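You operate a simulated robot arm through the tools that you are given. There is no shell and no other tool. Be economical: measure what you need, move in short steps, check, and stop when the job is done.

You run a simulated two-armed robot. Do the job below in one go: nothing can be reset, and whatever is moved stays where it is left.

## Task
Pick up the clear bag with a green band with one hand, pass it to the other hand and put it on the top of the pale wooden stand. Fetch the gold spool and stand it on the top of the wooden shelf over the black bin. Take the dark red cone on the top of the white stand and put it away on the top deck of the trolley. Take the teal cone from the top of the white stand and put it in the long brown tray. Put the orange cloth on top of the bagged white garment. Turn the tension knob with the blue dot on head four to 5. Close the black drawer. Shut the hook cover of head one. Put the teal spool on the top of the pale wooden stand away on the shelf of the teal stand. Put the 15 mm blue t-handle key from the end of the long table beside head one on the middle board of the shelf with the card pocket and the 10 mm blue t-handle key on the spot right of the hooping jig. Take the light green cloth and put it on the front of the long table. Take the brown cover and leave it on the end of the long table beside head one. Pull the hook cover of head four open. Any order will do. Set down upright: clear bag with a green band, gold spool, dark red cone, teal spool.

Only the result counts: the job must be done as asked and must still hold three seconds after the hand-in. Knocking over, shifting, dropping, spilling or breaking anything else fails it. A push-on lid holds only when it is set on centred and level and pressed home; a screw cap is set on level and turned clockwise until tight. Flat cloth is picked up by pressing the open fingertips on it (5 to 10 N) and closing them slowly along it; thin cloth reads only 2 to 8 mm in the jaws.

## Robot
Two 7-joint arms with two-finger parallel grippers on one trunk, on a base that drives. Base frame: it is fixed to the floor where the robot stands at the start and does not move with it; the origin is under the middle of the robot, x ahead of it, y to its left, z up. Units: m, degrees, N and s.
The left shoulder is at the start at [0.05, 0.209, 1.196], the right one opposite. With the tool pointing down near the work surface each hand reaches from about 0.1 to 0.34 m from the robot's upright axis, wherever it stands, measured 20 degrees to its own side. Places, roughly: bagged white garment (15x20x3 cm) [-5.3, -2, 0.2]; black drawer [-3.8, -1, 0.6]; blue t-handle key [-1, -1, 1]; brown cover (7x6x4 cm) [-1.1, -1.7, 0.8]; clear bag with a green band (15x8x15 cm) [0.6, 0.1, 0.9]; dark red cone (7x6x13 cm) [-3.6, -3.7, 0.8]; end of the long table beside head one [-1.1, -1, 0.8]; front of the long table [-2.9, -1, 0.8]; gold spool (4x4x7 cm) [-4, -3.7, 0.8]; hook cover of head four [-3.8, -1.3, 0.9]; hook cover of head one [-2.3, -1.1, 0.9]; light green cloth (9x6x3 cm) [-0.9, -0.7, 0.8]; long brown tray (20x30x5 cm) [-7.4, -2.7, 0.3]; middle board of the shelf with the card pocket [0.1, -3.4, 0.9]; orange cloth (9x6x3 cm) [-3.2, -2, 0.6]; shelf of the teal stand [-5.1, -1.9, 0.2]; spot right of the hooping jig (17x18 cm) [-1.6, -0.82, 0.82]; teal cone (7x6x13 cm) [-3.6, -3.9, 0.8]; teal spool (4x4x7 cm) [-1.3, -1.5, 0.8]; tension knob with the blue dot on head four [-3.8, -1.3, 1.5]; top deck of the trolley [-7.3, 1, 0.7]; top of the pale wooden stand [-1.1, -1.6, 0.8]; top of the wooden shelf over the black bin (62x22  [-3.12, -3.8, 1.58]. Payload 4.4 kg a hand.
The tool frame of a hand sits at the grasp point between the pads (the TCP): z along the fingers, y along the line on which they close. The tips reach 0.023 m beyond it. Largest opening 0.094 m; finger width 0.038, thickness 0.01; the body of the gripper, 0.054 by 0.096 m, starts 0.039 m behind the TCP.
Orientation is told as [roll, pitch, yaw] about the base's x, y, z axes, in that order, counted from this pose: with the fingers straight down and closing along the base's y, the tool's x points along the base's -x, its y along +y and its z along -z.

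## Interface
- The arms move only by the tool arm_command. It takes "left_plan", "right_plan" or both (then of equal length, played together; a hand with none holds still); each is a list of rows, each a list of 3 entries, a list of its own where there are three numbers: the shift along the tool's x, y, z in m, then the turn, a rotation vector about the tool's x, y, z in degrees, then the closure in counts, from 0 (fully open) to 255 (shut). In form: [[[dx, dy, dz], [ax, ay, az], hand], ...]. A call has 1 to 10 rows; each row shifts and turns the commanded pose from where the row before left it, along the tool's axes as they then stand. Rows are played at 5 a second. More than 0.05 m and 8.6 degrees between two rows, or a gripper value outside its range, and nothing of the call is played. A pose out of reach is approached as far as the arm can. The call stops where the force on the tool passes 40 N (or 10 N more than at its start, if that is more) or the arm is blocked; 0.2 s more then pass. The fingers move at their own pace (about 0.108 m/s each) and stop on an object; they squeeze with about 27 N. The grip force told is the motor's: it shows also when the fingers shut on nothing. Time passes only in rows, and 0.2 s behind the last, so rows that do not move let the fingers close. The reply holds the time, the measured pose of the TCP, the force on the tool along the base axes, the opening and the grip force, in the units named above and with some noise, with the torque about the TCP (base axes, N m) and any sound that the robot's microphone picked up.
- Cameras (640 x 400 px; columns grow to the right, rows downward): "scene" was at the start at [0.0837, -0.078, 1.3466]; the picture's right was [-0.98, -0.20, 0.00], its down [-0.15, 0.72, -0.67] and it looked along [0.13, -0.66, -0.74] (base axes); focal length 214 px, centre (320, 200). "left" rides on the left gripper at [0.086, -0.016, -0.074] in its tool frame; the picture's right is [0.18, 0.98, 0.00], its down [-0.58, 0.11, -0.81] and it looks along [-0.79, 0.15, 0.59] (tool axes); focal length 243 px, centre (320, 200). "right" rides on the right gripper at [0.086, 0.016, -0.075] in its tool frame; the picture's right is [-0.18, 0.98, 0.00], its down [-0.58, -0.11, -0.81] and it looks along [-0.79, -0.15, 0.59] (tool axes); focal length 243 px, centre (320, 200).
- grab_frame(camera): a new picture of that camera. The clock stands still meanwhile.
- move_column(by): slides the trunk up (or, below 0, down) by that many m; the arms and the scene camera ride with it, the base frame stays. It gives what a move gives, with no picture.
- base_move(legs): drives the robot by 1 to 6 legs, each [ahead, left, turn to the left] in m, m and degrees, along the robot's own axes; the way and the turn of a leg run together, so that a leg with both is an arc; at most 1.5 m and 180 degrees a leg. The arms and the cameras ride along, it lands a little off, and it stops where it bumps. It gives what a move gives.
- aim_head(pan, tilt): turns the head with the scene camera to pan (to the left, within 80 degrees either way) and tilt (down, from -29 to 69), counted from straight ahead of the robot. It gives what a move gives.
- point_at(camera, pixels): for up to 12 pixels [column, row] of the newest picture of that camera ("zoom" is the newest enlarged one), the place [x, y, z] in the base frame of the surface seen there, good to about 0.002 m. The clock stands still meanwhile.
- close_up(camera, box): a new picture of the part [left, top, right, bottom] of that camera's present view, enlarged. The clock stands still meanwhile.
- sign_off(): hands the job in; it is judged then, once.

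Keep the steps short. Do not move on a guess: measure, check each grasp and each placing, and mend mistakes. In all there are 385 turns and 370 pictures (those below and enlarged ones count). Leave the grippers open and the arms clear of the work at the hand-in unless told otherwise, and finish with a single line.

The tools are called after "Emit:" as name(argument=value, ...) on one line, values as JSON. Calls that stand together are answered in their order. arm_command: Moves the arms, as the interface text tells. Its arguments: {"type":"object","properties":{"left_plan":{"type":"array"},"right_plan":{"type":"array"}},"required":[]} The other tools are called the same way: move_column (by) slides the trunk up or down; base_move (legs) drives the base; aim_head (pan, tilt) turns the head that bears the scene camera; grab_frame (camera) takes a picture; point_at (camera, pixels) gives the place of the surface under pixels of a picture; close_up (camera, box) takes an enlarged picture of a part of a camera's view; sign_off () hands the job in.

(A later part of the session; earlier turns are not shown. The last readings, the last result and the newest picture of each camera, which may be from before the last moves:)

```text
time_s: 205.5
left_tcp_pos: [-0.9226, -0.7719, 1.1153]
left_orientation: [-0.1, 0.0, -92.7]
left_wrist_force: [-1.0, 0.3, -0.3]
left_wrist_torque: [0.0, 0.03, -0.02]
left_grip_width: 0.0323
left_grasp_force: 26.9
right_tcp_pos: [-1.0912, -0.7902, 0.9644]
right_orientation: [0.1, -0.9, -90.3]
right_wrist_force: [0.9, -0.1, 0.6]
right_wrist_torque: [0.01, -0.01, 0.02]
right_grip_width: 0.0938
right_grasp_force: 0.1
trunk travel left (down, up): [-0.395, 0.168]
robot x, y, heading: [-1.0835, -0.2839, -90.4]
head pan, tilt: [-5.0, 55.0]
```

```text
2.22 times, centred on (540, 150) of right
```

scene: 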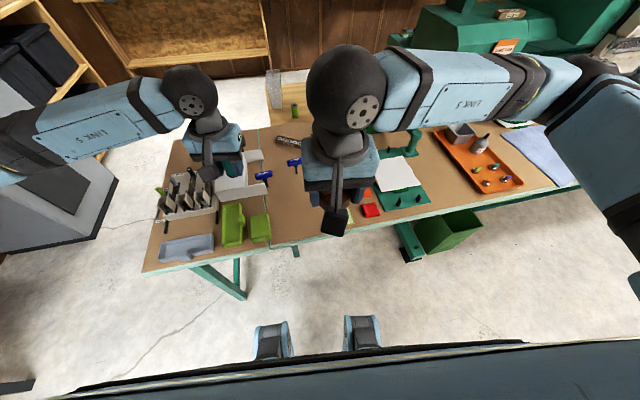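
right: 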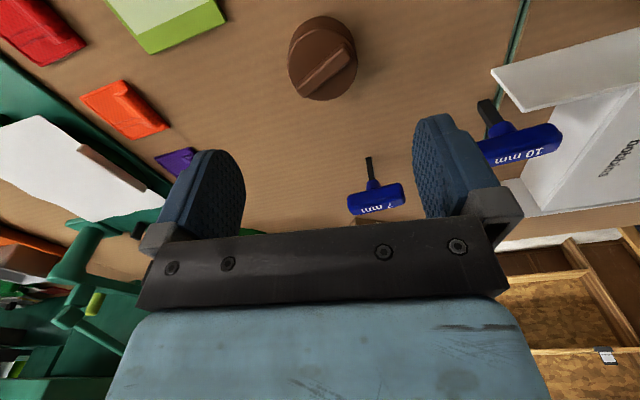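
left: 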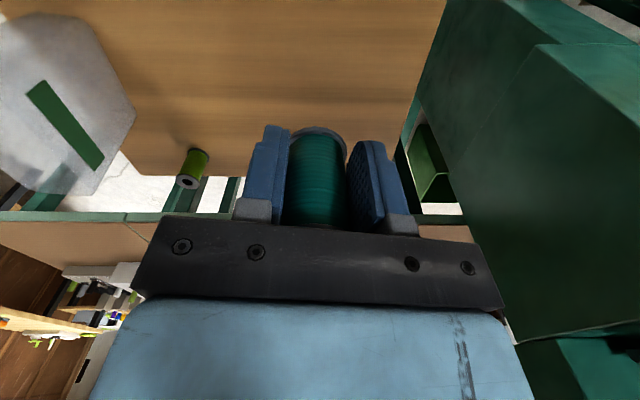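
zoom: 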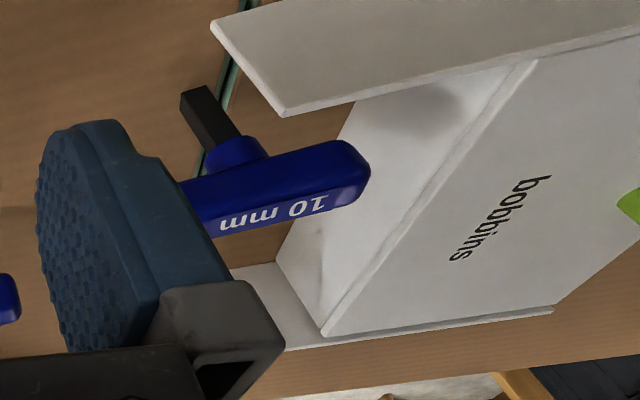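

Emit:
point_at(camera="zoom", pixels=[[216, 28], [287, 108], [300, 60], [400, 30], [520, 70], [240, 290], [300, 340], [345, 140], [300, 110], [350, 96]])

```text
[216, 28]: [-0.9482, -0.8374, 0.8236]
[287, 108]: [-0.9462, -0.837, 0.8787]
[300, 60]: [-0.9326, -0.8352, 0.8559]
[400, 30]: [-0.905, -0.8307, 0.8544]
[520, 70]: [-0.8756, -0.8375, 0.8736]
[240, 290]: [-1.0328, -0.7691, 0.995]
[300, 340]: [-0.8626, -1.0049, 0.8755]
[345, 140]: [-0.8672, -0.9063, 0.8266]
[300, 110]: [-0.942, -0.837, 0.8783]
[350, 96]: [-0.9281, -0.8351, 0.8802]
```

Cover is down. 10 mm key's handle centre is (−0.944, −0.864), axis 11° off x; a thin box wall stands at y −0.836, so I will grip the handle end to end. First move the left hand out of the way, and base closer.

Emit:
arm_command(left_plan=[[[0.03, 0.04, 0], [0, 0, 0], 255], [[0.03, 0.04, 0], [0, 0, 0], 255], [[0.03, 0.04, 0], [0, 0, 0], 255], [[0.03, 0.04, 0], [0, 0, 0], 255], [[0.03, 0.04, 0], [0, 0, 0], 255]])

Emit:
base_move(legs=[[0.05, 0.05, 0]])

Emit:
arm_command(right_plan=[[[0, 0.03, 0], [0, 0, -6], 75], [[0, 0.03, 0], [0, 0, -5.5], 75]])

Emit:
grab_frame(camera="right")

```text
time_s: 206.7
left_tcp_pos: [-0.7165, -0.6314, 1.1176]
left_orientation: [-0.1, -0.1, -92.9]
left_wrist_force: [-0.3, 0.5, 1.2]
left_wrist_torque: [-0.02, 0.01, -0.04]
left_grip_width: 0.0322
left_grasp_force: 27.4
right_tcp_pos: [-1.0911, -0.7886, 0.9651]
right_orientation: [0.1, -0.9, -90.3]
right_wrist_force: [0.5, 0.0, -0.2]
right_wrist_torque: [-0.05, 0.01, 0.01]
right_grip_width: 0.094
right_grasp_force: 0.1
trunk travel left (down, up): [-0.395, 0.168]
robot x, y, heading: [-1.083, -0.2842, -90.6]
head pan, tilt: [-5.0, 55.0]
```

```text
time_s: 207.8
left_tcp_pos: [-0.6676, -0.6852, 1.1159]
left_orientation: [-0.1, 0.1, -92.8]
left_wrist_force: [-0.4, 0.1, -0.1]
left_wrist_torque: [0.02, 0.03, -0.01]
left_grip_width: 0.0323
left_grasp_force: 26.9
right_tcp_pos: [-1.0433, -0.8423, 0.9641]
right_orientation: [0.1, -0.7, -90.5]
right_wrist_force: [-0.1, 0.5, 1.1]
right_wrist_torque: [0.0, -0.03, -0.01]
right_grip_width: 0.0939
right_grasp_force: 0.0
trunk travel left (down, up): [-0.395, 0.168]
robot x, y, heading: [-1.0375, -0.3344, -90.6]
head pan, tilt: [-5.0, 55.0]
```

```text
time_s: 208.4
left_tcp_pos: [-0.6671, -0.6835, 1.1171]
left_orientation: [-0.1, 0.1, -92.8]
left_wrist_force: [0.5, -0.4, -0.6]
left_wrist_torque: [0.03, 0.02, 0.01]
left_grip_width: 0.0324
left_grasp_force: 27.1
right_tcp_pos: [-0.9833, -0.8392, 0.9642]
right_orientation: [-0.2, -0.7, -78.8]
right_wrist_force: [0.4, 0.2, -0.1]
right_wrist_torque: [-0.02, 0.03, 0.01]
right_grip_width: 0.0664
right_grasp_force: 0.1
trunk travel left (down, up): [-0.395, 0.168]
robot x, y, heading: [-1.0378, -0.3384, -90.5]
head pan, tilt: [-5.0, 55.0]
```

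```text
299 pictures are left
```

right: 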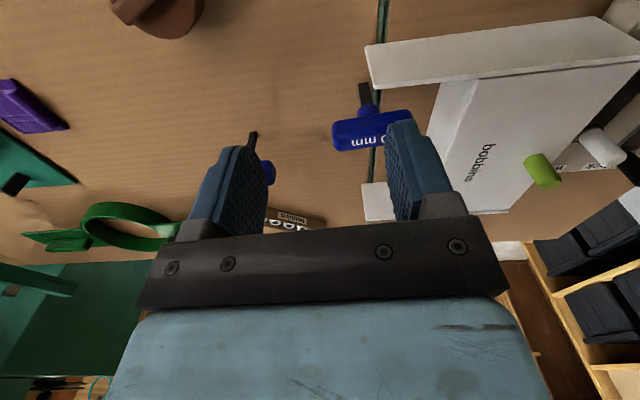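

Emit:
arm_command(right_plan=[[[-0.016, 0.017, 0], [0, 0, 0], 45], [[-0.016, 0.016, 0], [0, 0, 0], 45], [[0, 0, 0.02], [0, 0, 0], 45]])

Emit:
grab_frame(camera="right")

```text
time_s: 209.2
left_tcp_pos: [-0.6681, -0.6837, 1.1166]
left_orientation: [0.0, 0.1, -92.9]
left_wrist_force: [-0.4, -0.2, 0.1]
left_wrist_torque: [0.01, -0.03, 0.02]
left_grip_width: 0.0322
left_grasp_force: 27.1
right_tcp_pos: [-0.9443, -0.8648, 0.945]
right_orientation: [-0.1, -0.7, -78.9]
right_wrist_force: [0.1, -0.2, 0.5]
right_wrist_torque: [-0.01, 0.03, 0.03]
right_grip_width: 0.0776
right_grasp_force: 0.1
trunk travel left (down, up): [-0.395, 0.168]
robot x, y, heading: [-1.0374, -0.3343, -90.9]
head pan, tilt: [-5.0, 55.0]
```

```text
298 pictures are left
```

right: 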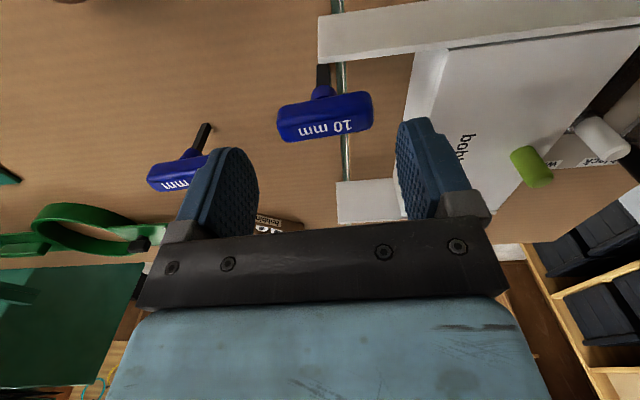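

Emit:
point_at(camera="right", pixels=[[282, 125], [368, 105], [325, 118], [325, 135], [320, 100]])

```text
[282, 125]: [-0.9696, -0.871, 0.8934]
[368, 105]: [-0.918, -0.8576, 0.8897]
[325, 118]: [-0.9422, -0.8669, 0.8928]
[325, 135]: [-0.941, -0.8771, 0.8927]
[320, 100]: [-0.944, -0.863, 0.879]
```

Emit:
arm_command(right_plan=[[[-0.002, 0, 0.03], [0, 0, 0], 45], [[0, 0, 0.025], [0, 0, 0], 45], [[0, 0, 0.012], [0, 0, 0], 45], [[0, 0, 0], [0, 0, 0], 255], [[0, 0, 0], [0, 0, 0], 255], [[0, 0, 0], [0, 0, 0], 255]])

Emit:
grab_frame(camera="right")

```text
time_s: 210.6
left_tcp_pos: [-0.6678, -0.6846, 1.1178]
left_orientation: [-0.1, 0.0, -92.8]
left_wrist_force: [-0.1, 0.0, -0.6]
left_wrist_torque: [-0.02, 0.0, -0.04]
left_grip_width: 0.0323
left_grasp_force: 26.7
right_tcp_pos: [-0.9443, -0.8659, 0.8778]
right_orientation: [0.0, -0.8, -78.9]
right_wrist_force: [0.3, 0.7, 0.0]
right_wrist_torque: [0.04, -0.01, 0.02]
right_grip_width: 0.0615
right_grasp_force: 26.8
trunk travel left (down, up): [-0.395, 0.168]
robot x, y, heading: [-1.0341, -0.3394, -90.7]
head pan, tilt: [-5.0, 55.0]
```

```text
297 pictures are left
```

right: 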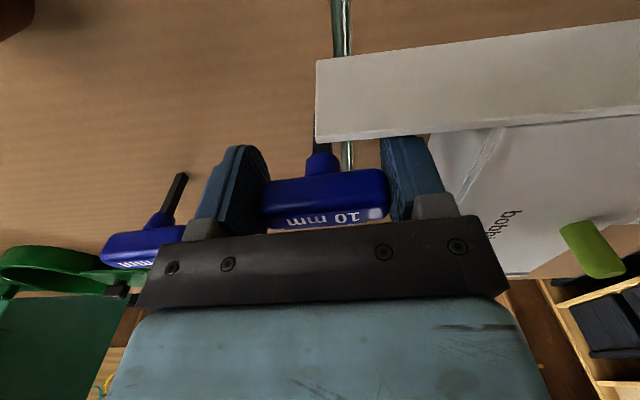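

Emit:
arm_command(right_plan=[[[0, 0, -0.03], [0, 0, 0], 255], [[0, 0, -0.04], [0, 0, 0], 255], [[0, 0, -0.04], [0, 0, 0], 255], [[0, 0, -0.04], [0, 0, 0], 255]])

Emit:
base_move(legs=[[-0.25, 0, 0.5], [0, -0.6, 0]])

Emit:
aim_head(pan=-5, tilt=50)

Emit:
grab_frame(camera="scene")

Emit:
grab_frame(camera="right")

```text
time_s: 211.6
left_tcp_pos: [-0.6681, -0.6837, 1.1171]
left_orientation: [-0.1, 0.0, -92.8]
left_wrist_force: [-0.2, -0.4, -0.6]
left_wrist_torque: [0.0, 0.0, -0.02]
left_grip_width: 0.0324
left_grasp_force: 27.1
right_tcp_pos: [-0.9443, -0.8636, 1.0279]
right_orientation: [-0.1, -0.8, -78.9]
right_wrist_force: [0.3, 0.3, 0.0]
right_wrist_torque: [0.0, 0.0, 0.01]
right_grip_width: 0.0616
right_grasp_force: 27.1
trunk travel left (down, up): [-0.395, 0.168]
robot x, y, heading: [-1.0348, -0.3358, -90.3]
head pan, tilt: [-5.0, 55.0]
```

```text
time_s: 218.7
left_tcp_pos: [-1.2618, -0.4293, 1.1166]
left_orientation: [0.0, 0.1, -92.3]
left_wrist_force: [-0.5, 0.7, 0.1]
left_wrist_torque: [-0.01, -0.03, -0.02]
left_grip_width: 0.0324
left_grasp_force: 26.9
right_tcp_pos: [-1.5368, -0.6119, 1.0272]
right_orientation: [0.0, -0.8, -78.2]
right_wrist_force: [0.0, 0.2, -1.4]
right_wrist_torque: [0.01, -0.01, 0.01]
right_grip_width: 0.0613
right_grasp_force: 27.2
trunk travel left (down, up): [-0.395, 0.168]
robot x, y, heading: [-1.6342, -0.0844, -90.1]
head pan, tilt: [-5.0, 55.0]
```

```text
time_s: 219.4
left_tcp_pos: [-1.262, -0.4287, 1.1169]
left_orientation: [-0.1, 0.2, -92.3]
left_wrist_force: [0.8, 0.1, -0.5]
left_wrist_torque: [0.02, 0.02, -0.01]
left_grip_width: 0.0321
left_grasp_force: 27.1
right_tcp_pos: [-1.5355, -0.6121, 1.027]
right_orientation: [-0.2, -0.8, -78.3]
right_wrist_force: [0.9, 0.3, 0.1]
right_wrist_torque: [-0.03, -0.01, 0.0]
right_grip_width: 0.0615
right_grasp_force: 27.5
trunk travel left (down, up): [-0.395, 0.168]
robot x, y, heading: [-1.6348, -0.0848, -90.1]
head pan, tilt: [-5.0, 50.0]
```

```text
296 pictures are left
```

scene: 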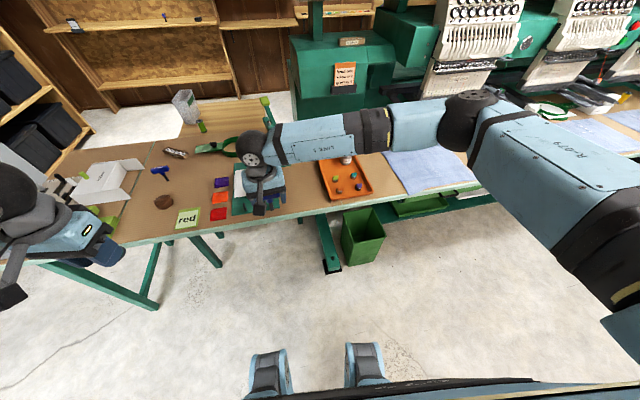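

```text
295 pictures are left
```

right: 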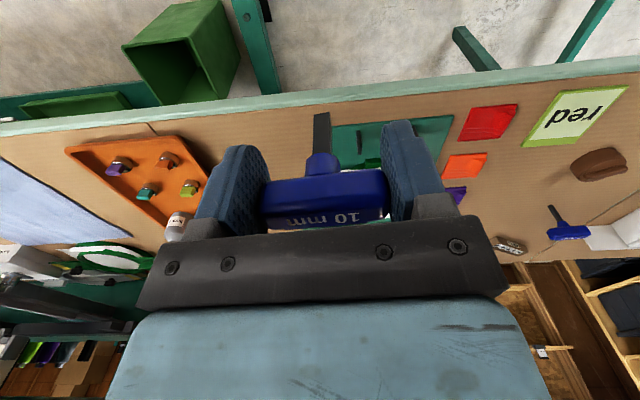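

Emit:
point_at(camera="scene", pixels=[[300, 190], [305, 205], [287, 208], [300, 170], [322, 165], [325, 195], [290, 165], [345, 262], [345, 210], [312, 212]])

Emit:
point_at(camera="right", pixels=[[270, 140], [210, 140], [270, 110], [200, 150], [330, 125], [350, 125], [225, 30], [285, 165]])

```text
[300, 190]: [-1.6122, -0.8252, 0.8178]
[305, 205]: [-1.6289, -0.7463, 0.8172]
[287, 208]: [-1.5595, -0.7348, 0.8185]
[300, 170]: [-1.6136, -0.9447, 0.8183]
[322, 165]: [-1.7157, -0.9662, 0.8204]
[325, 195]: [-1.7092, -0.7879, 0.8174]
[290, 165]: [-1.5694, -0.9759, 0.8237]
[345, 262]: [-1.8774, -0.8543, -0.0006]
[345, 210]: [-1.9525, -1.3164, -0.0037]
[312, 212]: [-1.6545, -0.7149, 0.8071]
```

```text
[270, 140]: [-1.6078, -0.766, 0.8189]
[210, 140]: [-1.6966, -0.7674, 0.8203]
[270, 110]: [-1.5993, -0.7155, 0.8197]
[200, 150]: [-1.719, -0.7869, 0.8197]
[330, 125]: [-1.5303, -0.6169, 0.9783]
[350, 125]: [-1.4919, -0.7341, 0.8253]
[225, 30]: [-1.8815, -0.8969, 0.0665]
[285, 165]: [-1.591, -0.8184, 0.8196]
```

Emit:
base_move(legs=[[0.2, -0.08, 0]])

Emit:
arm_command(right_plan=[[[0, 0, 0.04], [0, 0, 0], 255], [[0, 0, 0.04], [0, 0, 0], 255], [[0, 0, 0.04], [0, 0, 0], 255], [[0, 0, 0], [0, 0, 0], 255]])

Emit:
grab_frame(camera="right")

```text
time_s: 221.1
left_tcp_pos: [-1.3407, -0.6274, 1.1168]
left_orientation: [-0.2, 0.1, -92.3]
left_wrist_force: [-0.1, -0.6, 0.0]
left_wrist_torque: [-0.02, 0.04, -0.03]
left_grip_width: 0.0323
left_grasp_force: 26.9
right_tcp_pos: [-1.6154, -0.808, 1.028]
right_orientation: [-0.2, -0.9, -78.2]
right_wrist_force: [0.1, -0.4, -0.7]
right_wrist_torque: [-0.01, 0.01, 0.01]
right_grip_width: 0.0616
right_grasp_force: 26.7
trunk travel left (down, up): [-0.395, 0.168]
robot x, y, heading: [-1.7096, -0.2802, -89.9]
head pan, tilt: [-5.0, 50.0]
```

```text
time_s: 222.1
left_tcp_pos: [-1.3402, -0.625, 1.1172]
left_orientation: [-0.2, 0.2, -92.3]
left_wrist_force: [0.2, 0.3, -0.5]
left_wrist_torque: [0.01, -0.04, -0.01]
left_grip_width: 0.0322
left_grasp_force: 26.7
right_tcp_pos: [-1.6143, -0.8104, 0.9085]
right_orientation: [-0.1, -0.8, -78.4]
right_wrist_force: [0.1, 0.3, -1.4]
right_wrist_torque: [-0.01, -0.01, 0.02]
right_grip_width: 0.0618
right_grasp_force: 27.2
trunk travel left (down, up): [-0.395, 0.168]
robot x, y, heading: [-1.7143, -0.2819, -90.0]
head pan, tilt: [-5.0, 50.0]
```

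```text
294 pictures are left
```

right: 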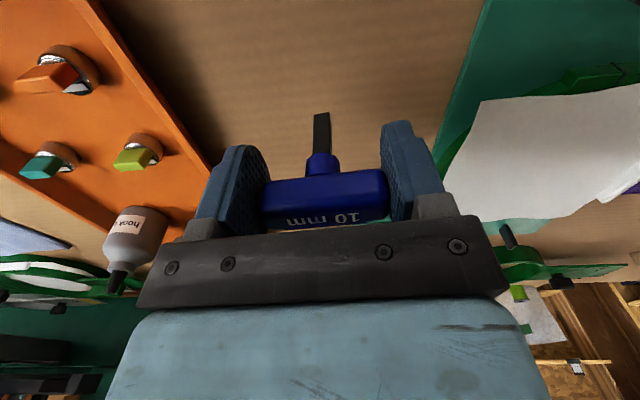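

Emit:
arm_command(right_plan=[[[0, 0, 0.02], [0, 0, 0], 255], [[0, 0, 0.005], [0, 0, 0], 255], [[0, 0, 0.003], [0, 0, 0], 255]])

```text
time_s: 222.9
left_tcp_pos: [-1.3416, -0.6267, 1.116]
left_orientation: [-0.2, 0.1, -92.4]
left_wrist_force: [-0.8, 1.0, -0.6]
left_wrist_torque: [0.03, -0.03, 0.02]
left_grip_width: 0.0325
left_grasp_force: 27.2
right_tcp_pos: [-1.6152, -0.8109, 0.8782]
right_orientation: [-0.1, -0.8, -78.3]
right_wrist_force: [0.1, 0.4, -1.9]
right_wrist_torque: [0.0, 0.03, 0.01]
right_grip_width: 0.0613
right_grasp_force: 26.7
trunk travel left (down, up): [-0.395, 0.168]
robot x, y, heading: [-1.714, -0.28, -90.3]
head pan, tilt: [-5.0, 50.0]
```

Emit:
arm_command(right_plan=[[[0, 0, 0.002], [0, 0, 0], 255], [[0, 0, 0.0015], [0, 0, 0], 255]])

```text
time_s: 223.5
left_tcp_pos: [-1.3419, -0.6248, 1.1169]
left_orientation: [-0.1, 0.0, -92.3]
left_wrist_force: [-0.4, -0.3, 0.1]
left_wrist_torque: [-0.02, 0.01, -0.01]
left_grip_width: 0.0322
left_grasp_force: 26.9
right_tcp_pos: [-1.6151, -0.8113, 0.8773]
right_orientation: [0.1, -0.9, -78.4]
right_wrist_force: [-1.1, 1.1, 12.8]
right_wrist_torque: [-0.05, 0.12, 0.0]
right_grip_width: 0.0615
right_grasp_force: 27.1
trunk travel left (down, up): [-0.395, 0.168]
robot x, y, heading: [-1.7165, -0.2867, -89.9]
head pan, tilt: [-5.0, 50.0]
```

Contact. Open to about 78 mm and rise.

Emit:
arm_command(right_plan=[[[0, 0, -0.0005], [0, 0, 0], 45], [[0, 0, 0], [0, 0, 0], 45], [[0, 0, -0.03], [0, 0, 0], 45], [[0, 0, -0.04], [0, 0, 0], 45], [[0, 0, -0.04], [0, 0, 0], 45], [[0, 0, -0.03], [0, 0, 0], 45]])

Emit:
grab_frame(camera="right")

```text
time_s: 224.9
left_tcp_pos: [-1.3414, -0.625, 1.1174]
left_orientation: [-0.1, 0.0, -92.1]
left_wrist_force: [0.8, 0.7, -0.1]
left_wrist_torque: [0.0, 0.02, 0.02]
left_grip_width: 0.0321
left_grasp_force: 26.9
right_tcp_pos: [-1.614, -0.808, 1.0172]
right_orientation: [-0.1, -0.9, -78.3]
right_wrist_force: [0.6, 0.6, 0.1]
right_wrist_torque: [0.01, 0.02, 0.03]
right_grip_width: 0.0777
right_grasp_force: 0.0
trunk travel left (down, up): [-0.395, 0.168]
robot x, y, heading: [-1.7175, -0.2792, -90.3]
head pan, tilt: [-5.0, 50.0]
```

```text
293 pictures are left
```

right: 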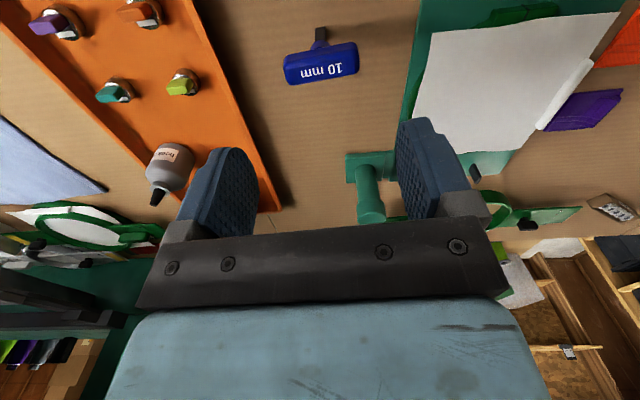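

10 mm key is on its spot. Back off and return to the light green cloth.

Emit:
base_move(legs=[[-0.25, 0, 0], [0, 0.72, 0], [0.18, 0, 0]])

Emit:
aim_head(pan=5, tilt=60)

Emit:
grab_frame(camera="scene")

Emit:
grab_frame(camera="right")

```text
time_s: 234.1
left_tcp_pos: [-0.6287, -0.5562, 1.1159]
left_orientation: [-0.1, 0.1, -92.6]
left_wrist_force: [0.1, 0.3, -0.5]
left_wrist_torque: [0.03, 0.01, -0.01]
left_grip_width: 0.0323
left_grasp_force: 26.7
right_tcp_pos: [-0.903, -0.7383, 1.0174]
right_orientation: [-0.1, -0.8, -78.7]
right_wrist_force: [0.9, 0.5, -0.6]
right_wrist_torque: [-0.01, 0.0, 0.02]
right_grip_width: 0.0777
right_grasp_force: 0.0
trunk travel left (down, up): [-0.395, 0.168]
robot x, y, heading: [-0.9984, -0.2092, -90.2]
head pan, tilt: [-5.0, 50.0]
```

```text
time_s: 234.8
left_tcp_pos: [-0.6296, -0.5557, 1.1179]
left_orientation: [-0.2, 0.2, -92.5]
left_wrist_force: [0.6, -0.1, 0.0]
left_wrist_torque: [0.01, 0.0, -0.01]
left_grip_width: 0.0322
left_grasp_force: 26.9
right_tcp_pos: [-0.9045, -0.7373, 1.0154]
right_orientation: [-0.1, -0.8, -78.6]
right_wrist_force: [0.0, -0.5, 0.7]
right_wrist_torque: [0.02, -0.03, -0.02]
right_grip_width: 0.0775
right_grasp_force: 0.1
trunk travel left (down, up): [-0.395, 0.168]
robot x, y, heading: [-0.9967, -0.2096, -90.1]
head pan, tilt: [5.0, 60.0]
```

```text
292 pictures are left
```

scene: 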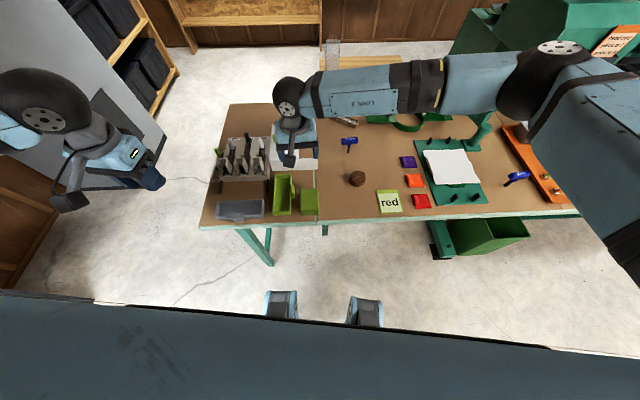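

```text
291 pictures are left
```

right: 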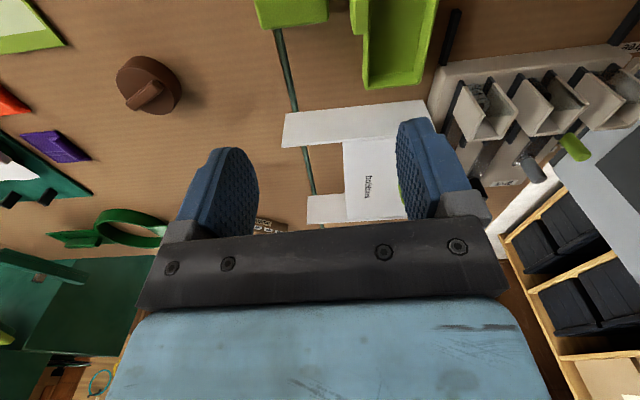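

Emit:
close_up(camera="scene", box=[240, 160, 360, 240])

Emit:
point_at(camera="zoom", pixels=[[325, 160], [395, 160], [320, 275], [410, 275], [365, 215], [365, 285], [305, 215], [425, 220], [295, 130], [292, 250]])

```text
5.00 times, centred on (300, 200) of scene
```

zoom: 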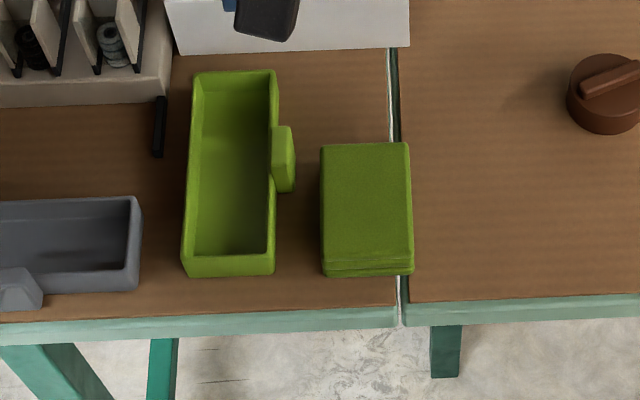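

```text
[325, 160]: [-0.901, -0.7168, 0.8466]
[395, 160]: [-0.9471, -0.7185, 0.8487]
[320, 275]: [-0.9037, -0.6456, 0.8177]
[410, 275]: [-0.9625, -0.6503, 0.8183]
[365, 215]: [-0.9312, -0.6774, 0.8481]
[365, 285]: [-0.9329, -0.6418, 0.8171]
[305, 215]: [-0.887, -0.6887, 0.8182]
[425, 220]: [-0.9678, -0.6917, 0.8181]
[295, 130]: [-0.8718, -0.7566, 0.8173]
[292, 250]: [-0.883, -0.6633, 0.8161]
```

Stack is x −0.961…−0.898, y −0.735…−0.645, top 0.849. Turn to yaw −90, move above its front half, then lower.

Emit:
arm_command(right_plan=[[[0, 0, 0], [0, 0, 5.8], 52], [[0, 0, 0], [0, 0, 5.7], 52], [[0.033, -0.0125, 0], [0, 0, 0], 52], [[0.032, -0.0125, 0], [0, 0, 0], 52], [[0, 0, 0.04], [0, 0, 0], 52], [[0, 0, 0.04], [0, 0, 0], 52]])

Emit:
grab_frame(camera="right")

Emit:
close_up(camera="scene", box=[240, 160, 360, 240])

```text
time_s: 236.2
left_tcp_pos: [-0.6297, -0.5565, 1.1169]
left_orientation: [0.0, 0.1, -92.6]
left_wrist_force: [-0.6, -0.4, -0.2]
left_wrist_torque: [0.0, 0.01, -0.01]
left_grip_width: 0.0324
left_grasp_force: 27.2
right_tcp_pos: [-0.9292, -0.6742, 0.9349]
right_orientation: [0.1, -0.9, -90.2]
right_wrist_force: [-0.1, -0.3, -0.3]
right_wrist_torque: [-0.01, 0.0, -0.02]
right_grip_width: 0.0748
right_grasp_force: 0.0
trunk travel left (down, up): [-0.395, 0.168]
robot x, y, heading: [-0.9985, -0.2085, -90.2]
head pan, tilt: [5.0, 60.0]
```

```text
289 pictures are left
```

right: 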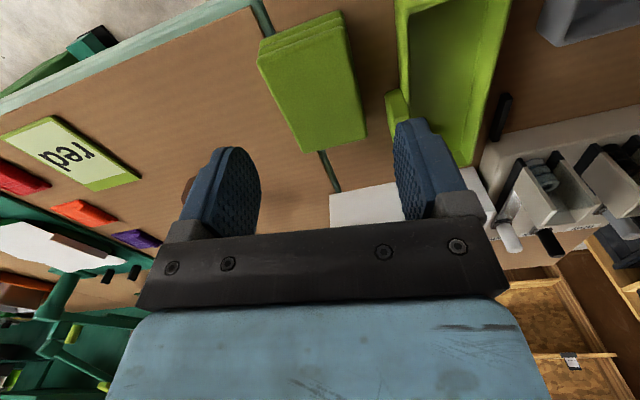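

```text
5.00 times, centred on (300, 200) of scene
```

zoom: 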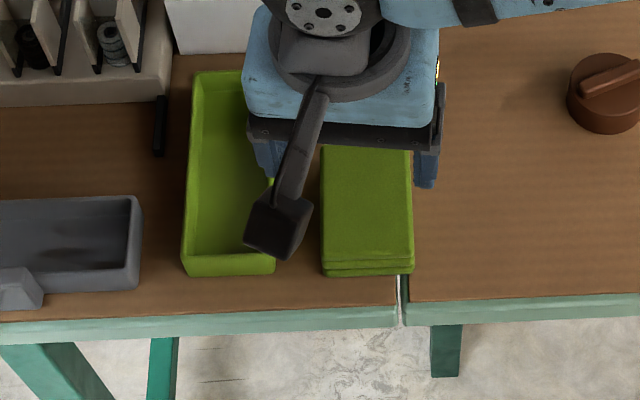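

Emit:
point_at(camera="right", pixels=[[260, 65], [298, 150], [364, 128], [340, 30], [320, 90], [388, 100], [400, 60]])

```text
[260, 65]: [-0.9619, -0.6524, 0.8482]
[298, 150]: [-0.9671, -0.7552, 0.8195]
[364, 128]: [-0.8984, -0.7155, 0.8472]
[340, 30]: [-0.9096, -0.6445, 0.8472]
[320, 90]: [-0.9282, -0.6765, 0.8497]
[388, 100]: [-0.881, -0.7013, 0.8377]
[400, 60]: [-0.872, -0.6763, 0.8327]
```

Emit:
arm_command(right_plan=[[[0.003, -0.002, 0.04], [0, 0, 0], 52], [[0, 0, 0.03], [0, 0, 0], 52], [[0, 0, 0.012], [0, 0, 0], 52], [[0, 0, 0.006], [0, 0, 0], 52]])

Emit:
grab_frame(camera="right")

```text
time_s: 237.2
left_tcp_pos: [-0.6298, -0.5568, 1.1168]
left_orientation: [0.0, 0.1, -92.6]
left_wrist_force: [0.1, -1.1, -0.6]
left_wrist_torque: [0.0, 0.01, -0.01]
left_grip_width: 0.0322
left_grasp_force: 27.0
right_tcp_pos: [-0.9302, -0.6731, 0.8481]
right_orientation: [0.1, -0.8, -90.0]
right_wrist_force: [0.1, -0.2, -0.2]
right_wrist_torque: [-0.01, 0.02, -0.02]
right_grip_width: 0.0748
right_grasp_force: 0.1
trunk travel left (down, up): [-0.395, 0.168]
robot x, y, heading: [-0.9993, -0.2075, -90.4]
head pan, tilt: [5.0, 60.0]
```

```text
287 pictures are left
```

right: 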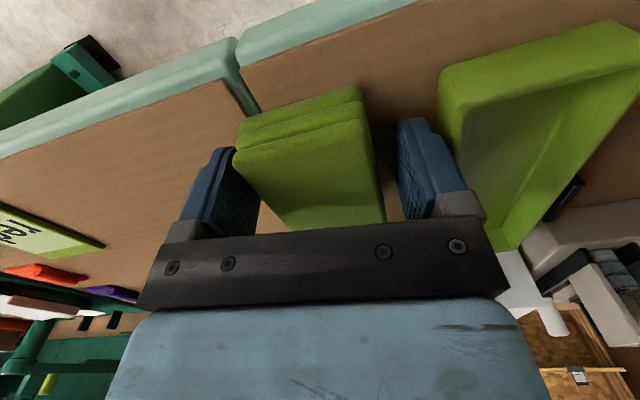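

Fingers straddle it. Lower a touch and close.

Emit:
arm_command(right_plan=[[[0, 0, 0.003], [0, 0, 0], 52], [[0, 0, 0], [0, 0, 0], 255], [[0, 0, 0], [0, 0, 0], 255], [[0, 0, 0], [0, 0, 0], 255], [[0, 0, 0], [0, 0, 0], 255]])

Emit:
grab_frame(camera="right")

```text
time_s: 238.4
left_tcp_pos: [-0.6305, -0.556, 1.1169]
left_orientation: [-0.1, 0.1, -92.7]
left_wrist_force: [-0.4, -0.4, -0.9]
left_wrist_torque: [0.01, 0.03, 0.03]
left_grip_width: 0.0326
left_grasp_force: 27.3
right_tcp_pos: [-0.9301, -0.6731, 0.8453]
right_orientation: [0.2, -0.8, -90.1]
right_wrist_force: [-1.3, 0.1, 1.5]
right_wrist_torque: [-0.01, 0.08, -0.01]
right_grip_width: 0.0591
right_grasp_force: 27.0
trunk travel left (down, up): [-0.395, 0.168]
robot x, y, heading: [-0.9983, -0.2074, -90.5]
head pan, tilt: [5.0, 60.0]
```

```text
286 pictures are left
```

right: 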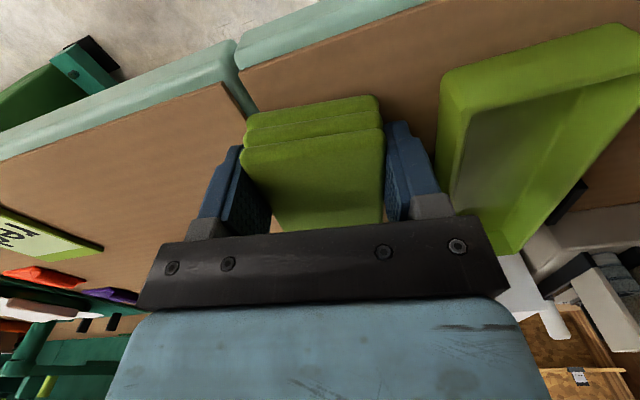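

Emit:
arm_command(right_plan=[[[0, 0, -0.02], [0, 0, 0], 255], [[0, 0, -0.04], [0, 0, 0], 255], [[0, 0, -0.04], [0, 0, 0], 255], [[0, 0, -0.04], [0, 0, 0], 255]])

Emit:
base_move(legs=[[-0.25, 0, 0.4], [0, -1.2, 0]])

Emit:
aim_head(pan=-30, tilt=35)

Emit:
grab_frame(camera="scene")

Emit:
grab_frame(camera="right")

```text
time_s: 239.4
left_tcp_pos: [-0.6295, -0.5559, 1.1171]
left_orientation: [-0.1, 0.0, -92.6]
left_wrist_force: [0.8, -0.4, -0.5]
left_wrist_torque: [0.01, 0.0, 0.0]
left_grip_width: 0.0325
left_grasp_force: 27.2
right_tcp_pos: [-0.9302, -0.6695, 0.9846]
right_orientation: [0.0, -0.8, -90.1]
right_wrist_force: [-0.1, 1.0, -0.2]
right_wrist_torque: [0.0, 0.01, -0.02]
right_grip_width: 0.0592
right_grasp_force: 27.2
trunk travel left (down, up): [-0.395, 0.168]
robot x, y, heading: [-0.9947, -0.2097, -90.2]
head pan, tilt: [5.0, 60.0]
```

```text
time_s: 251.5
left_tcp_pos: [-1.8146, -0.3048, 1.1172]
left_orientation: [-0.1, 0.1, -92.6]
left_wrist_force: [0.5, -0.6, -0.5]
left_wrist_torque: [0.0, -0.02, 0.0]
left_grip_width: 0.0326
left_grasp_force: 26.9
right_tcp_pos: [-2.1159, -0.4192, 0.9843]
right_orientation: [0.1, -0.7, -90.0]
right_wrist_force: [-0.1, -0.1, 0.1]
right_wrist_torque: [0.01, -0.01, -0.02]
right_grip_width: 0.0591
right_grasp_force: 27.0
trunk travel left (down, up): [-0.395, 0.168]
robot x, y, heading: [-2.1835, 0.041, -90.4]
head pan, tilt: [5.0, 60.0]
```

```text
time_s: 252.5
left_tcp_pos: [-1.8146, -0.3045, 1.1172]
left_orientation: [-0.1, 0.1, -92.6]
left_wrist_force: [1.0, 0.3, -0.5]
left_wrist_torque: [0.02, -0.01, 0.01]
left_grip_width: 0.0323
left_grasp_force: 27.4
right_tcp_pos: [-2.1152, -0.4174, 0.9841]
right_orientation: [0.1, -0.9, -90.1]
right_wrist_force: [-0.2, -0.1, 0.5]
right_wrist_torque: [0.02, -0.01, -0.02]
right_grip_width: 0.0592
right_grasp_force: 26.7
trunk travel left (down, up): [-0.395, 0.168]
robot x, y, heading: [-2.1844, 0.0453, -90.3]
head pan, tilt: [-30.0, 35.0]
```

```text
285 pictures are left
```

scene: 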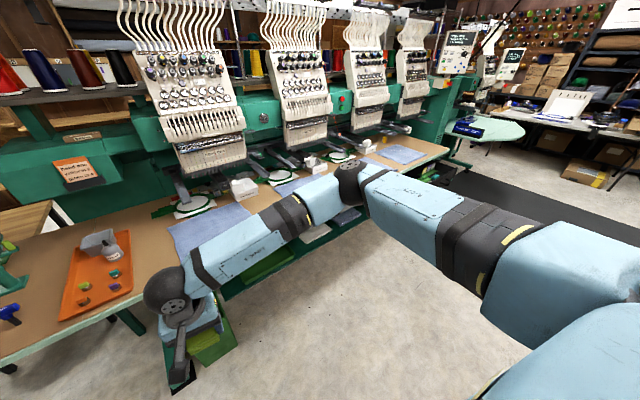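

```text
284 pictures are left
```

right: 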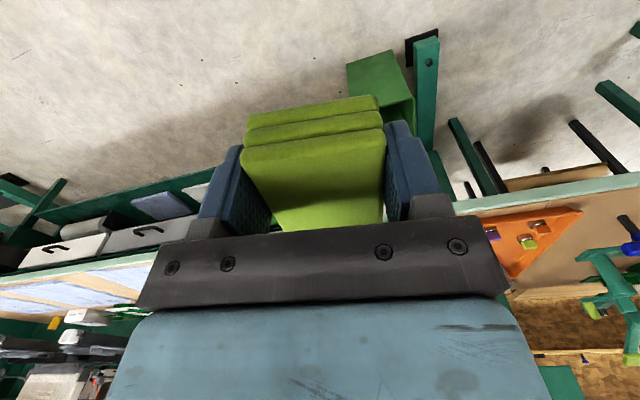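

Emit:
base_move(legs=[[0, -0.7, 0]])

Emit:
aim_head(pan=-15, tilt=45)

Emit:
grab_frame(camera="scene")

Emit:
grab_frame(camera="right")

```text
time_s: 259.1
left_tcp_pos: [-2.5099, -0.3025, 1.1178]
left_orientation: [-0.1, 0.1, -92.0]
left_wrist_force: [0.1, -0.8, -0.2]
left_wrist_torque: [0.02, 0.04, -0.04]
left_grip_width: 0.0322
left_grasp_force: 27.5
right_tcp_pos: [-2.8105, -0.4197, 0.985]
right_orientation: [0.1, -0.8, -89.6]
right_wrist_force: [0.2, -0.7, -0.7]
right_wrist_torque: [0.01, 0.0, -0.02]
right_grip_width: 0.0592
right_grasp_force: 27.3
trunk travel left (down, up): [-0.395, 0.168]
robot x, y, heading: [-2.8829, 0.0423, -89.8]
head pan, tilt: [-30.0, 35.0]
```

```text
time_s: 259.8
left_tcp_pos: [-2.5111, -0.3023, 1.1171]
left_orientation: [-0.1, 0.1, -92.1]
left_wrist_force: [-0.3, -0.4, -0.4]
left_wrist_torque: [0.03, -0.01, 0.0]
left_grip_width: 0.0324
left_grasp_force: 27.2
right_tcp_pos: [-2.8091, -0.4189, 0.9847]
right_orientation: [0.2, -0.8, -89.7]
right_wrist_force: [0.1, 0.1, -0.4]
right_wrist_torque: [0.01, 0.0, 0.0]
right_grip_width: 0.0595
right_grasp_force: 27.3
trunk travel left (down, up): [-0.395, 0.168]
robot x, y, heading: [-2.8856, 0.0385, -89.9]
head pan, tilt: [-15.0, 45.0]
```

```text
283 pictures are left
```

scene: 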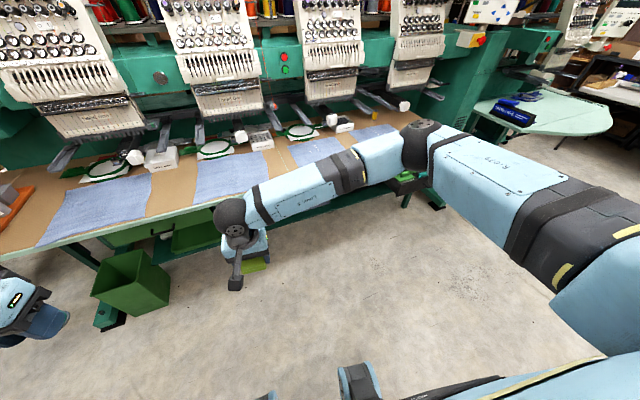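

```text
282 pictures are left
```

right: 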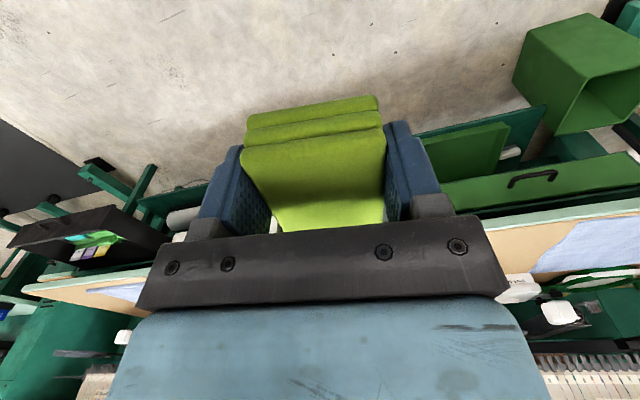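

Emit:
close_up(camera="scene", box=[0, 100, 440, 280])

Emit:
point_at(camera="scene", pixels=[[175, 185], [160, 212], [100, 235], [190, 200], [282, 165], [270, 180], [220, 180], [100, 200], [350, 150], [10, 240], [150, 205], [200, 165]])

```text
1.45 times, centred on (220, 190) of scene
```

zoom: 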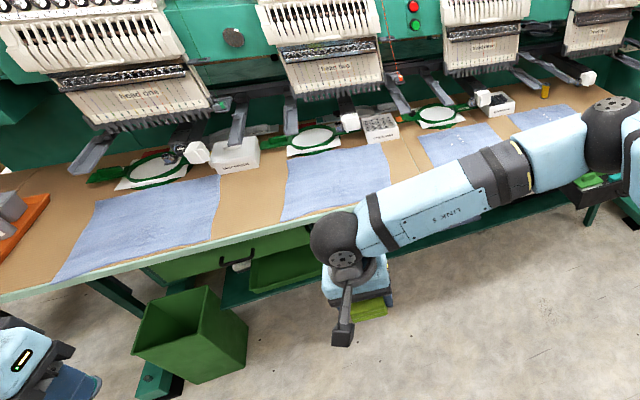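

```text
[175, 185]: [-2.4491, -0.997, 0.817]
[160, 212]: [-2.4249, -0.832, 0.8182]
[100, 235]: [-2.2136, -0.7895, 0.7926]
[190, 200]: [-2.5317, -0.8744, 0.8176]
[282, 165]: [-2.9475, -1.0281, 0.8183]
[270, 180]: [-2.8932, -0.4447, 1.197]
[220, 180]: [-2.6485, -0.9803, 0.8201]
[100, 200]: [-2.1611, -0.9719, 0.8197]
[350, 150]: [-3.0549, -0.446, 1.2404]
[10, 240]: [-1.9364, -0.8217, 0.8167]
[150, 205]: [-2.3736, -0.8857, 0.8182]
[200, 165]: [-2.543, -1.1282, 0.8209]
```

Emit:
base_move(legs=[[0.25, -0.1, 0]])

Emit:
grab_frame(camera="right")

Emit:
aim_head(pan=-5, tilt=60)

Emit:
grab_frame(camera="scene")

```text
time_s: 261.7
left_tcp_pos: [-2.6107, -0.552, 1.1179]
left_orientation: [-0.1, 0.1, -92.2]
left_wrist_force: [0.3, 0.4, -0.3]
left_wrist_torque: [-0.01, -0.01, -0.02]
left_grip_width: 0.032
left_grasp_force: 26.7
right_tcp_pos: [-2.9105, -0.6703, 0.9848]
right_orientation: [0.2, -0.8, -89.7]
right_wrist_force: [1.4, 0.1, -0.6]
right_wrist_torque: [0.03, 0.01, -0.03]
right_grip_width: 0.0591
right_grasp_force: 27.2
trunk travel left (down, up): [-0.395, 0.168]
robot x, y, heading: [-2.9831, -0.2085, -89.7]
head pan, tilt: [-15.0, 45.0]
```

```text
280 pictures are left
```

right: 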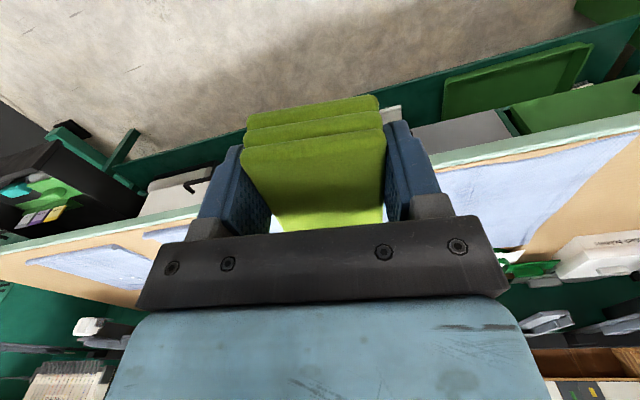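

```text
time_s: 262.5
left_tcp_pos: [-2.6082, -0.5533, 1.1161]
left_orientation: [0.0, 0.1, -92.3]
left_wrist_force: [0.0, 0.6, -0.2]
left_wrist_torque: [-0.01, -0.01, 0.0]
left_grip_width: 0.0322
left_grasp_force: 27.3
right_tcp_pos: [-2.9105, -0.6693, 0.984]
right_orientation: [0.2, -0.7, -89.6]
right_wrist_force: [-0.5, 0.4, -0.7]
right_wrist_torque: [-0.01, -0.02, 0.01]
right_grip_width: 0.0591
right_grasp_force: 27.6
trunk travel left (down, up): [-0.395, 0.168]
robot x, y, heading: [-2.9806, -0.2092, -89.5]
head pan, tilt: [-5.0, 60.0]
```

```text
279 pictures are left
```

scene: 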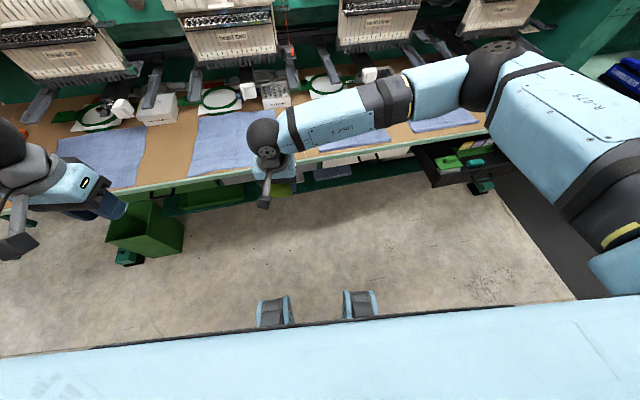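

Emit:
close_up(camera="scene", box=[40, 90, 320, 230])

Emit:
point_at(camera="zoom", pixels=[[228, 220], [332, 200], [245, 90], [355, 70], [228, 180], [338, 160], [285, 200], [500, 80], [490, 95], [330, 210], [560, 100]])

```text
2.29 times, centred on (180, 160) of scene
```

zoom: 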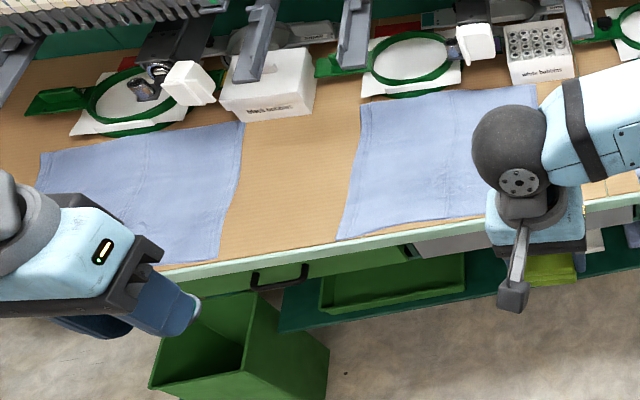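

```text
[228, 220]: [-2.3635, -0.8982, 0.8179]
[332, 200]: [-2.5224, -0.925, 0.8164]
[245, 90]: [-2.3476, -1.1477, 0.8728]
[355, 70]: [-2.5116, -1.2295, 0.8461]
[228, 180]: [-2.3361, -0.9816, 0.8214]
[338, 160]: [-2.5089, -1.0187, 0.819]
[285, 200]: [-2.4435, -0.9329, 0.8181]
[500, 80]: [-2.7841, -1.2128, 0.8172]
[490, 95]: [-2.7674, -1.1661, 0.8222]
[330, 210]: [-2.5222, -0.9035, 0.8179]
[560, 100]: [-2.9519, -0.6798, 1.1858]
```

Emit:
base_move(legs=[[0.2, -0.045, 0]])

Emit:
arm_command(right_plan=[[[-0.04, 0, 0], [0, 0, 0], 255], [[0, 0, 0.03], [0, 0, 0], 255]])

Emit:
grab_frame(camera="right")

```text
time_s: 264.1
left_tcp_pos: [-2.6548, -0.751, 1.1154]
left_orientation: [-0.1, 0.0, -92.2]
left_wrist_force: [0.5, -0.4, -0.5]
left_wrist_torque: [0.03, 0.01, -0.01]
left_grip_width: 0.0322
left_grasp_force: 27.3
right_tcp_pos: [-2.9534, -0.8683, 0.9849]
right_orientation: [0.1, -0.7, -89.5]
right_wrist_force: [0.5, -0.1, 0.4]
right_wrist_torque: [0.0, -0.02, -0.03]
right_grip_width: 0.059
right_grasp_force: 26.7
trunk travel left (down, up): [-0.395, 0.168]
robot x, y, heading: [-3.0261, -0.4065, -89.9]
head pan, tilt: [-5.0, 60.0]
```

```text
time_s: 264.7
left_tcp_pos: [-2.6543, -0.7518, 1.1163]
left_orientation: [-0.1, 0.1, -92.3]
left_wrist_force: [0.0, 0.6, -0.4]
left_wrist_torque: [0.01, -0.01, -0.02]
left_grip_width: 0.0322
left_grasp_force: 27.1
right_tcp_pos: [-2.9537, -0.9082, 0.9544]
right_orientation: [0.1, -0.7, -89.7]
right_wrist_force: [0.1, -0.5, -0.1]
right_wrist_torque: [0.0, 0.03, -0.01]
right_grip_width: 0.0592
right_grasp_force: 26.6
trunk travel left (down, up): [-0.395, 0.168]
robot x, y, heading: [-3.0232, -0.4055, -89.6]
head pan, tilt: [-5.0, 60.0]
```

```text
277 pictures are left
```

right: 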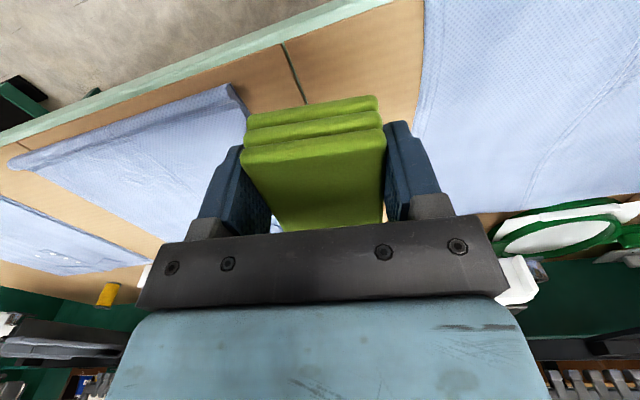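

Emit:
point_at(camera="right", pixels=[[410, 110], [420, 90], [245, 110], [240, 90], [400, 60], [260, 70], [225, 120], [275, 195], [270, 225]])

```text
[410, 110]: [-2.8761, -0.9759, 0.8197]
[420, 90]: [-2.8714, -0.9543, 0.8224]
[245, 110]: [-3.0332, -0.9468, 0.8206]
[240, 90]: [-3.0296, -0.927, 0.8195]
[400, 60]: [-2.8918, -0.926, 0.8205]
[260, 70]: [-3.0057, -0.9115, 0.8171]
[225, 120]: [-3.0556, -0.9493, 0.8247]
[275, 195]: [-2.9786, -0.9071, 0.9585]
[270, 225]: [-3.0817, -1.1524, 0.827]
```

Emit:
arm_command(right_plan=[[[0, 0, 0.04], [0, 0, 0], 255], [[0, 0, 0.04], [0, 0, 0], 255], [[0, 0, 0.02], [0, 0, 0], 255], [[0, 0, 0.003], [0, 0, 0], 255]])

Emit:
arm_command(right_plan=[[[0, 0, 0.003], [0, 0, 0], 255], [[0, 0, 0.002], [0, 0, 0], 255]])

```text
time_s: 265.7
left_tcp_pos: [-2.6544, -0.7511, 1.1164]
left_orientation: [-0.1, 0.0, -92.1]
left_wrist_force: [0.2, 0.2, -1.0]
left_wrist_torque: [0.0, -0.02, 0.01]
left_grip_width: 0.0325
left_grasp_force: 27.2
right_tcp_pos: [-2.9534, -0.9095, 0.8513]
right_orientation: [0.1, -0.8, -89.6]
right_wrist_force: [-1.4, 0.2, -0.8]
right_wrist_torque: [0.06, -0.02, -0.04]
right_grip_width: 0.0593
right_grasp_force: 26.7
trunk travel left (down, up): [-0.395, 0.168]
robot x, y, heading: [-3.0285, -0.404, -89.9]
head pan, tilt: [-5.0, 60.0]
```

```text
time_s: 266.3
left_tcp_pos: [-2.6532, -0.7525, 1.1167]
left_orientation: [-0.1, 0.1, -92.3]
left_wrist_force: [0.6, 0.2, -0.4]
left_wrist_torque: [-0.03, -0.02, 0.01]
left_grip_width: 0.0325
left_grasp_force: 26.4
right_tcp_pos: [-2.9547, -0.9092, 0.8474]
right_orientation: [0.0, -0.8, -89.6]
right_wrist_force: [0.1, 0.3, -1.5]
right_wrist_torque: [0.0, 0.01, -0.01]
right_grip_width: 0.059
right_grasp_force: 26.6
trunk travel left (down, up): [-0.395, 0.168]
robot x, y, heading: [-3.0294, -0.4101, -90.1]
head pan, tilt: [-5.0, 60.0]
```

Emit:
arm_command(right_plan=[[[0, 0, 0.002], [0, 0, 0], 255], [[0, 0, 0.001], [0, 0, 0], 52], [[0, 0, 0], [0, 0, 0], 52], [[0, 0, -0.03], [0, 0, 0], 52], [[0, 0, -0.04], [0, 0, 0], 52], [[0, 0, -0.04], [0, 0, 0], 52]])

Emit:
grab_frame(camera="right")

```text
time_s: 267.7
left_tcp_pos: [-2.654, -0.7501, 1.1159]
left_orientation: [-0.1, 0.0, -92.1]
left_wrist_force: [0.4, -0.2, -0.7]
left_wrist_torque: [0.04, 0.0, -0.02]
left_grip_width: 0.0322
left_grasp_force: 27.4
right_tcp_pos: [-2.9539, -0.9068, 0.9533]
right_orientation: [0.1, -0.8, -89.6]
right_wrist_force: [0.0, -0.6, -0.2]
right_wrist_torque: [-0.02, -0.01, -0.01]
right_grip_width: 0.0746
right_grasp_force: 0.2
trunk travel left (down, up): [-0.395, 0.168]
robot x, y, heading: [-3.0274, -0.403, -89.6]
head pan, tilt: [-5.0, 60.0]
```

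```text
276 pictures are left
```

right: 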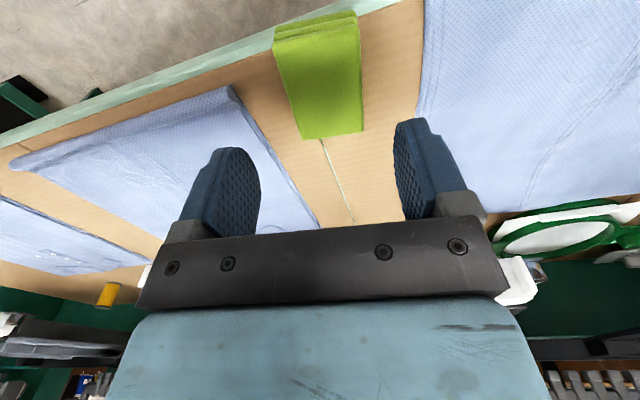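

Emit:
point_at(camera="right", pixels=[[280, 45], [350, 20], [270, 40], [265, 55], [365, 8], [325, 90], [300, 130]])

```text
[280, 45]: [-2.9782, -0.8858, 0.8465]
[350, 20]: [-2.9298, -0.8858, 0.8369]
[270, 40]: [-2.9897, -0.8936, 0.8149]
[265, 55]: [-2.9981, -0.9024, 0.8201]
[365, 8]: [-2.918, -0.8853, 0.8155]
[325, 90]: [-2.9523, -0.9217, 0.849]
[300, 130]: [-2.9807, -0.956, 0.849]
```

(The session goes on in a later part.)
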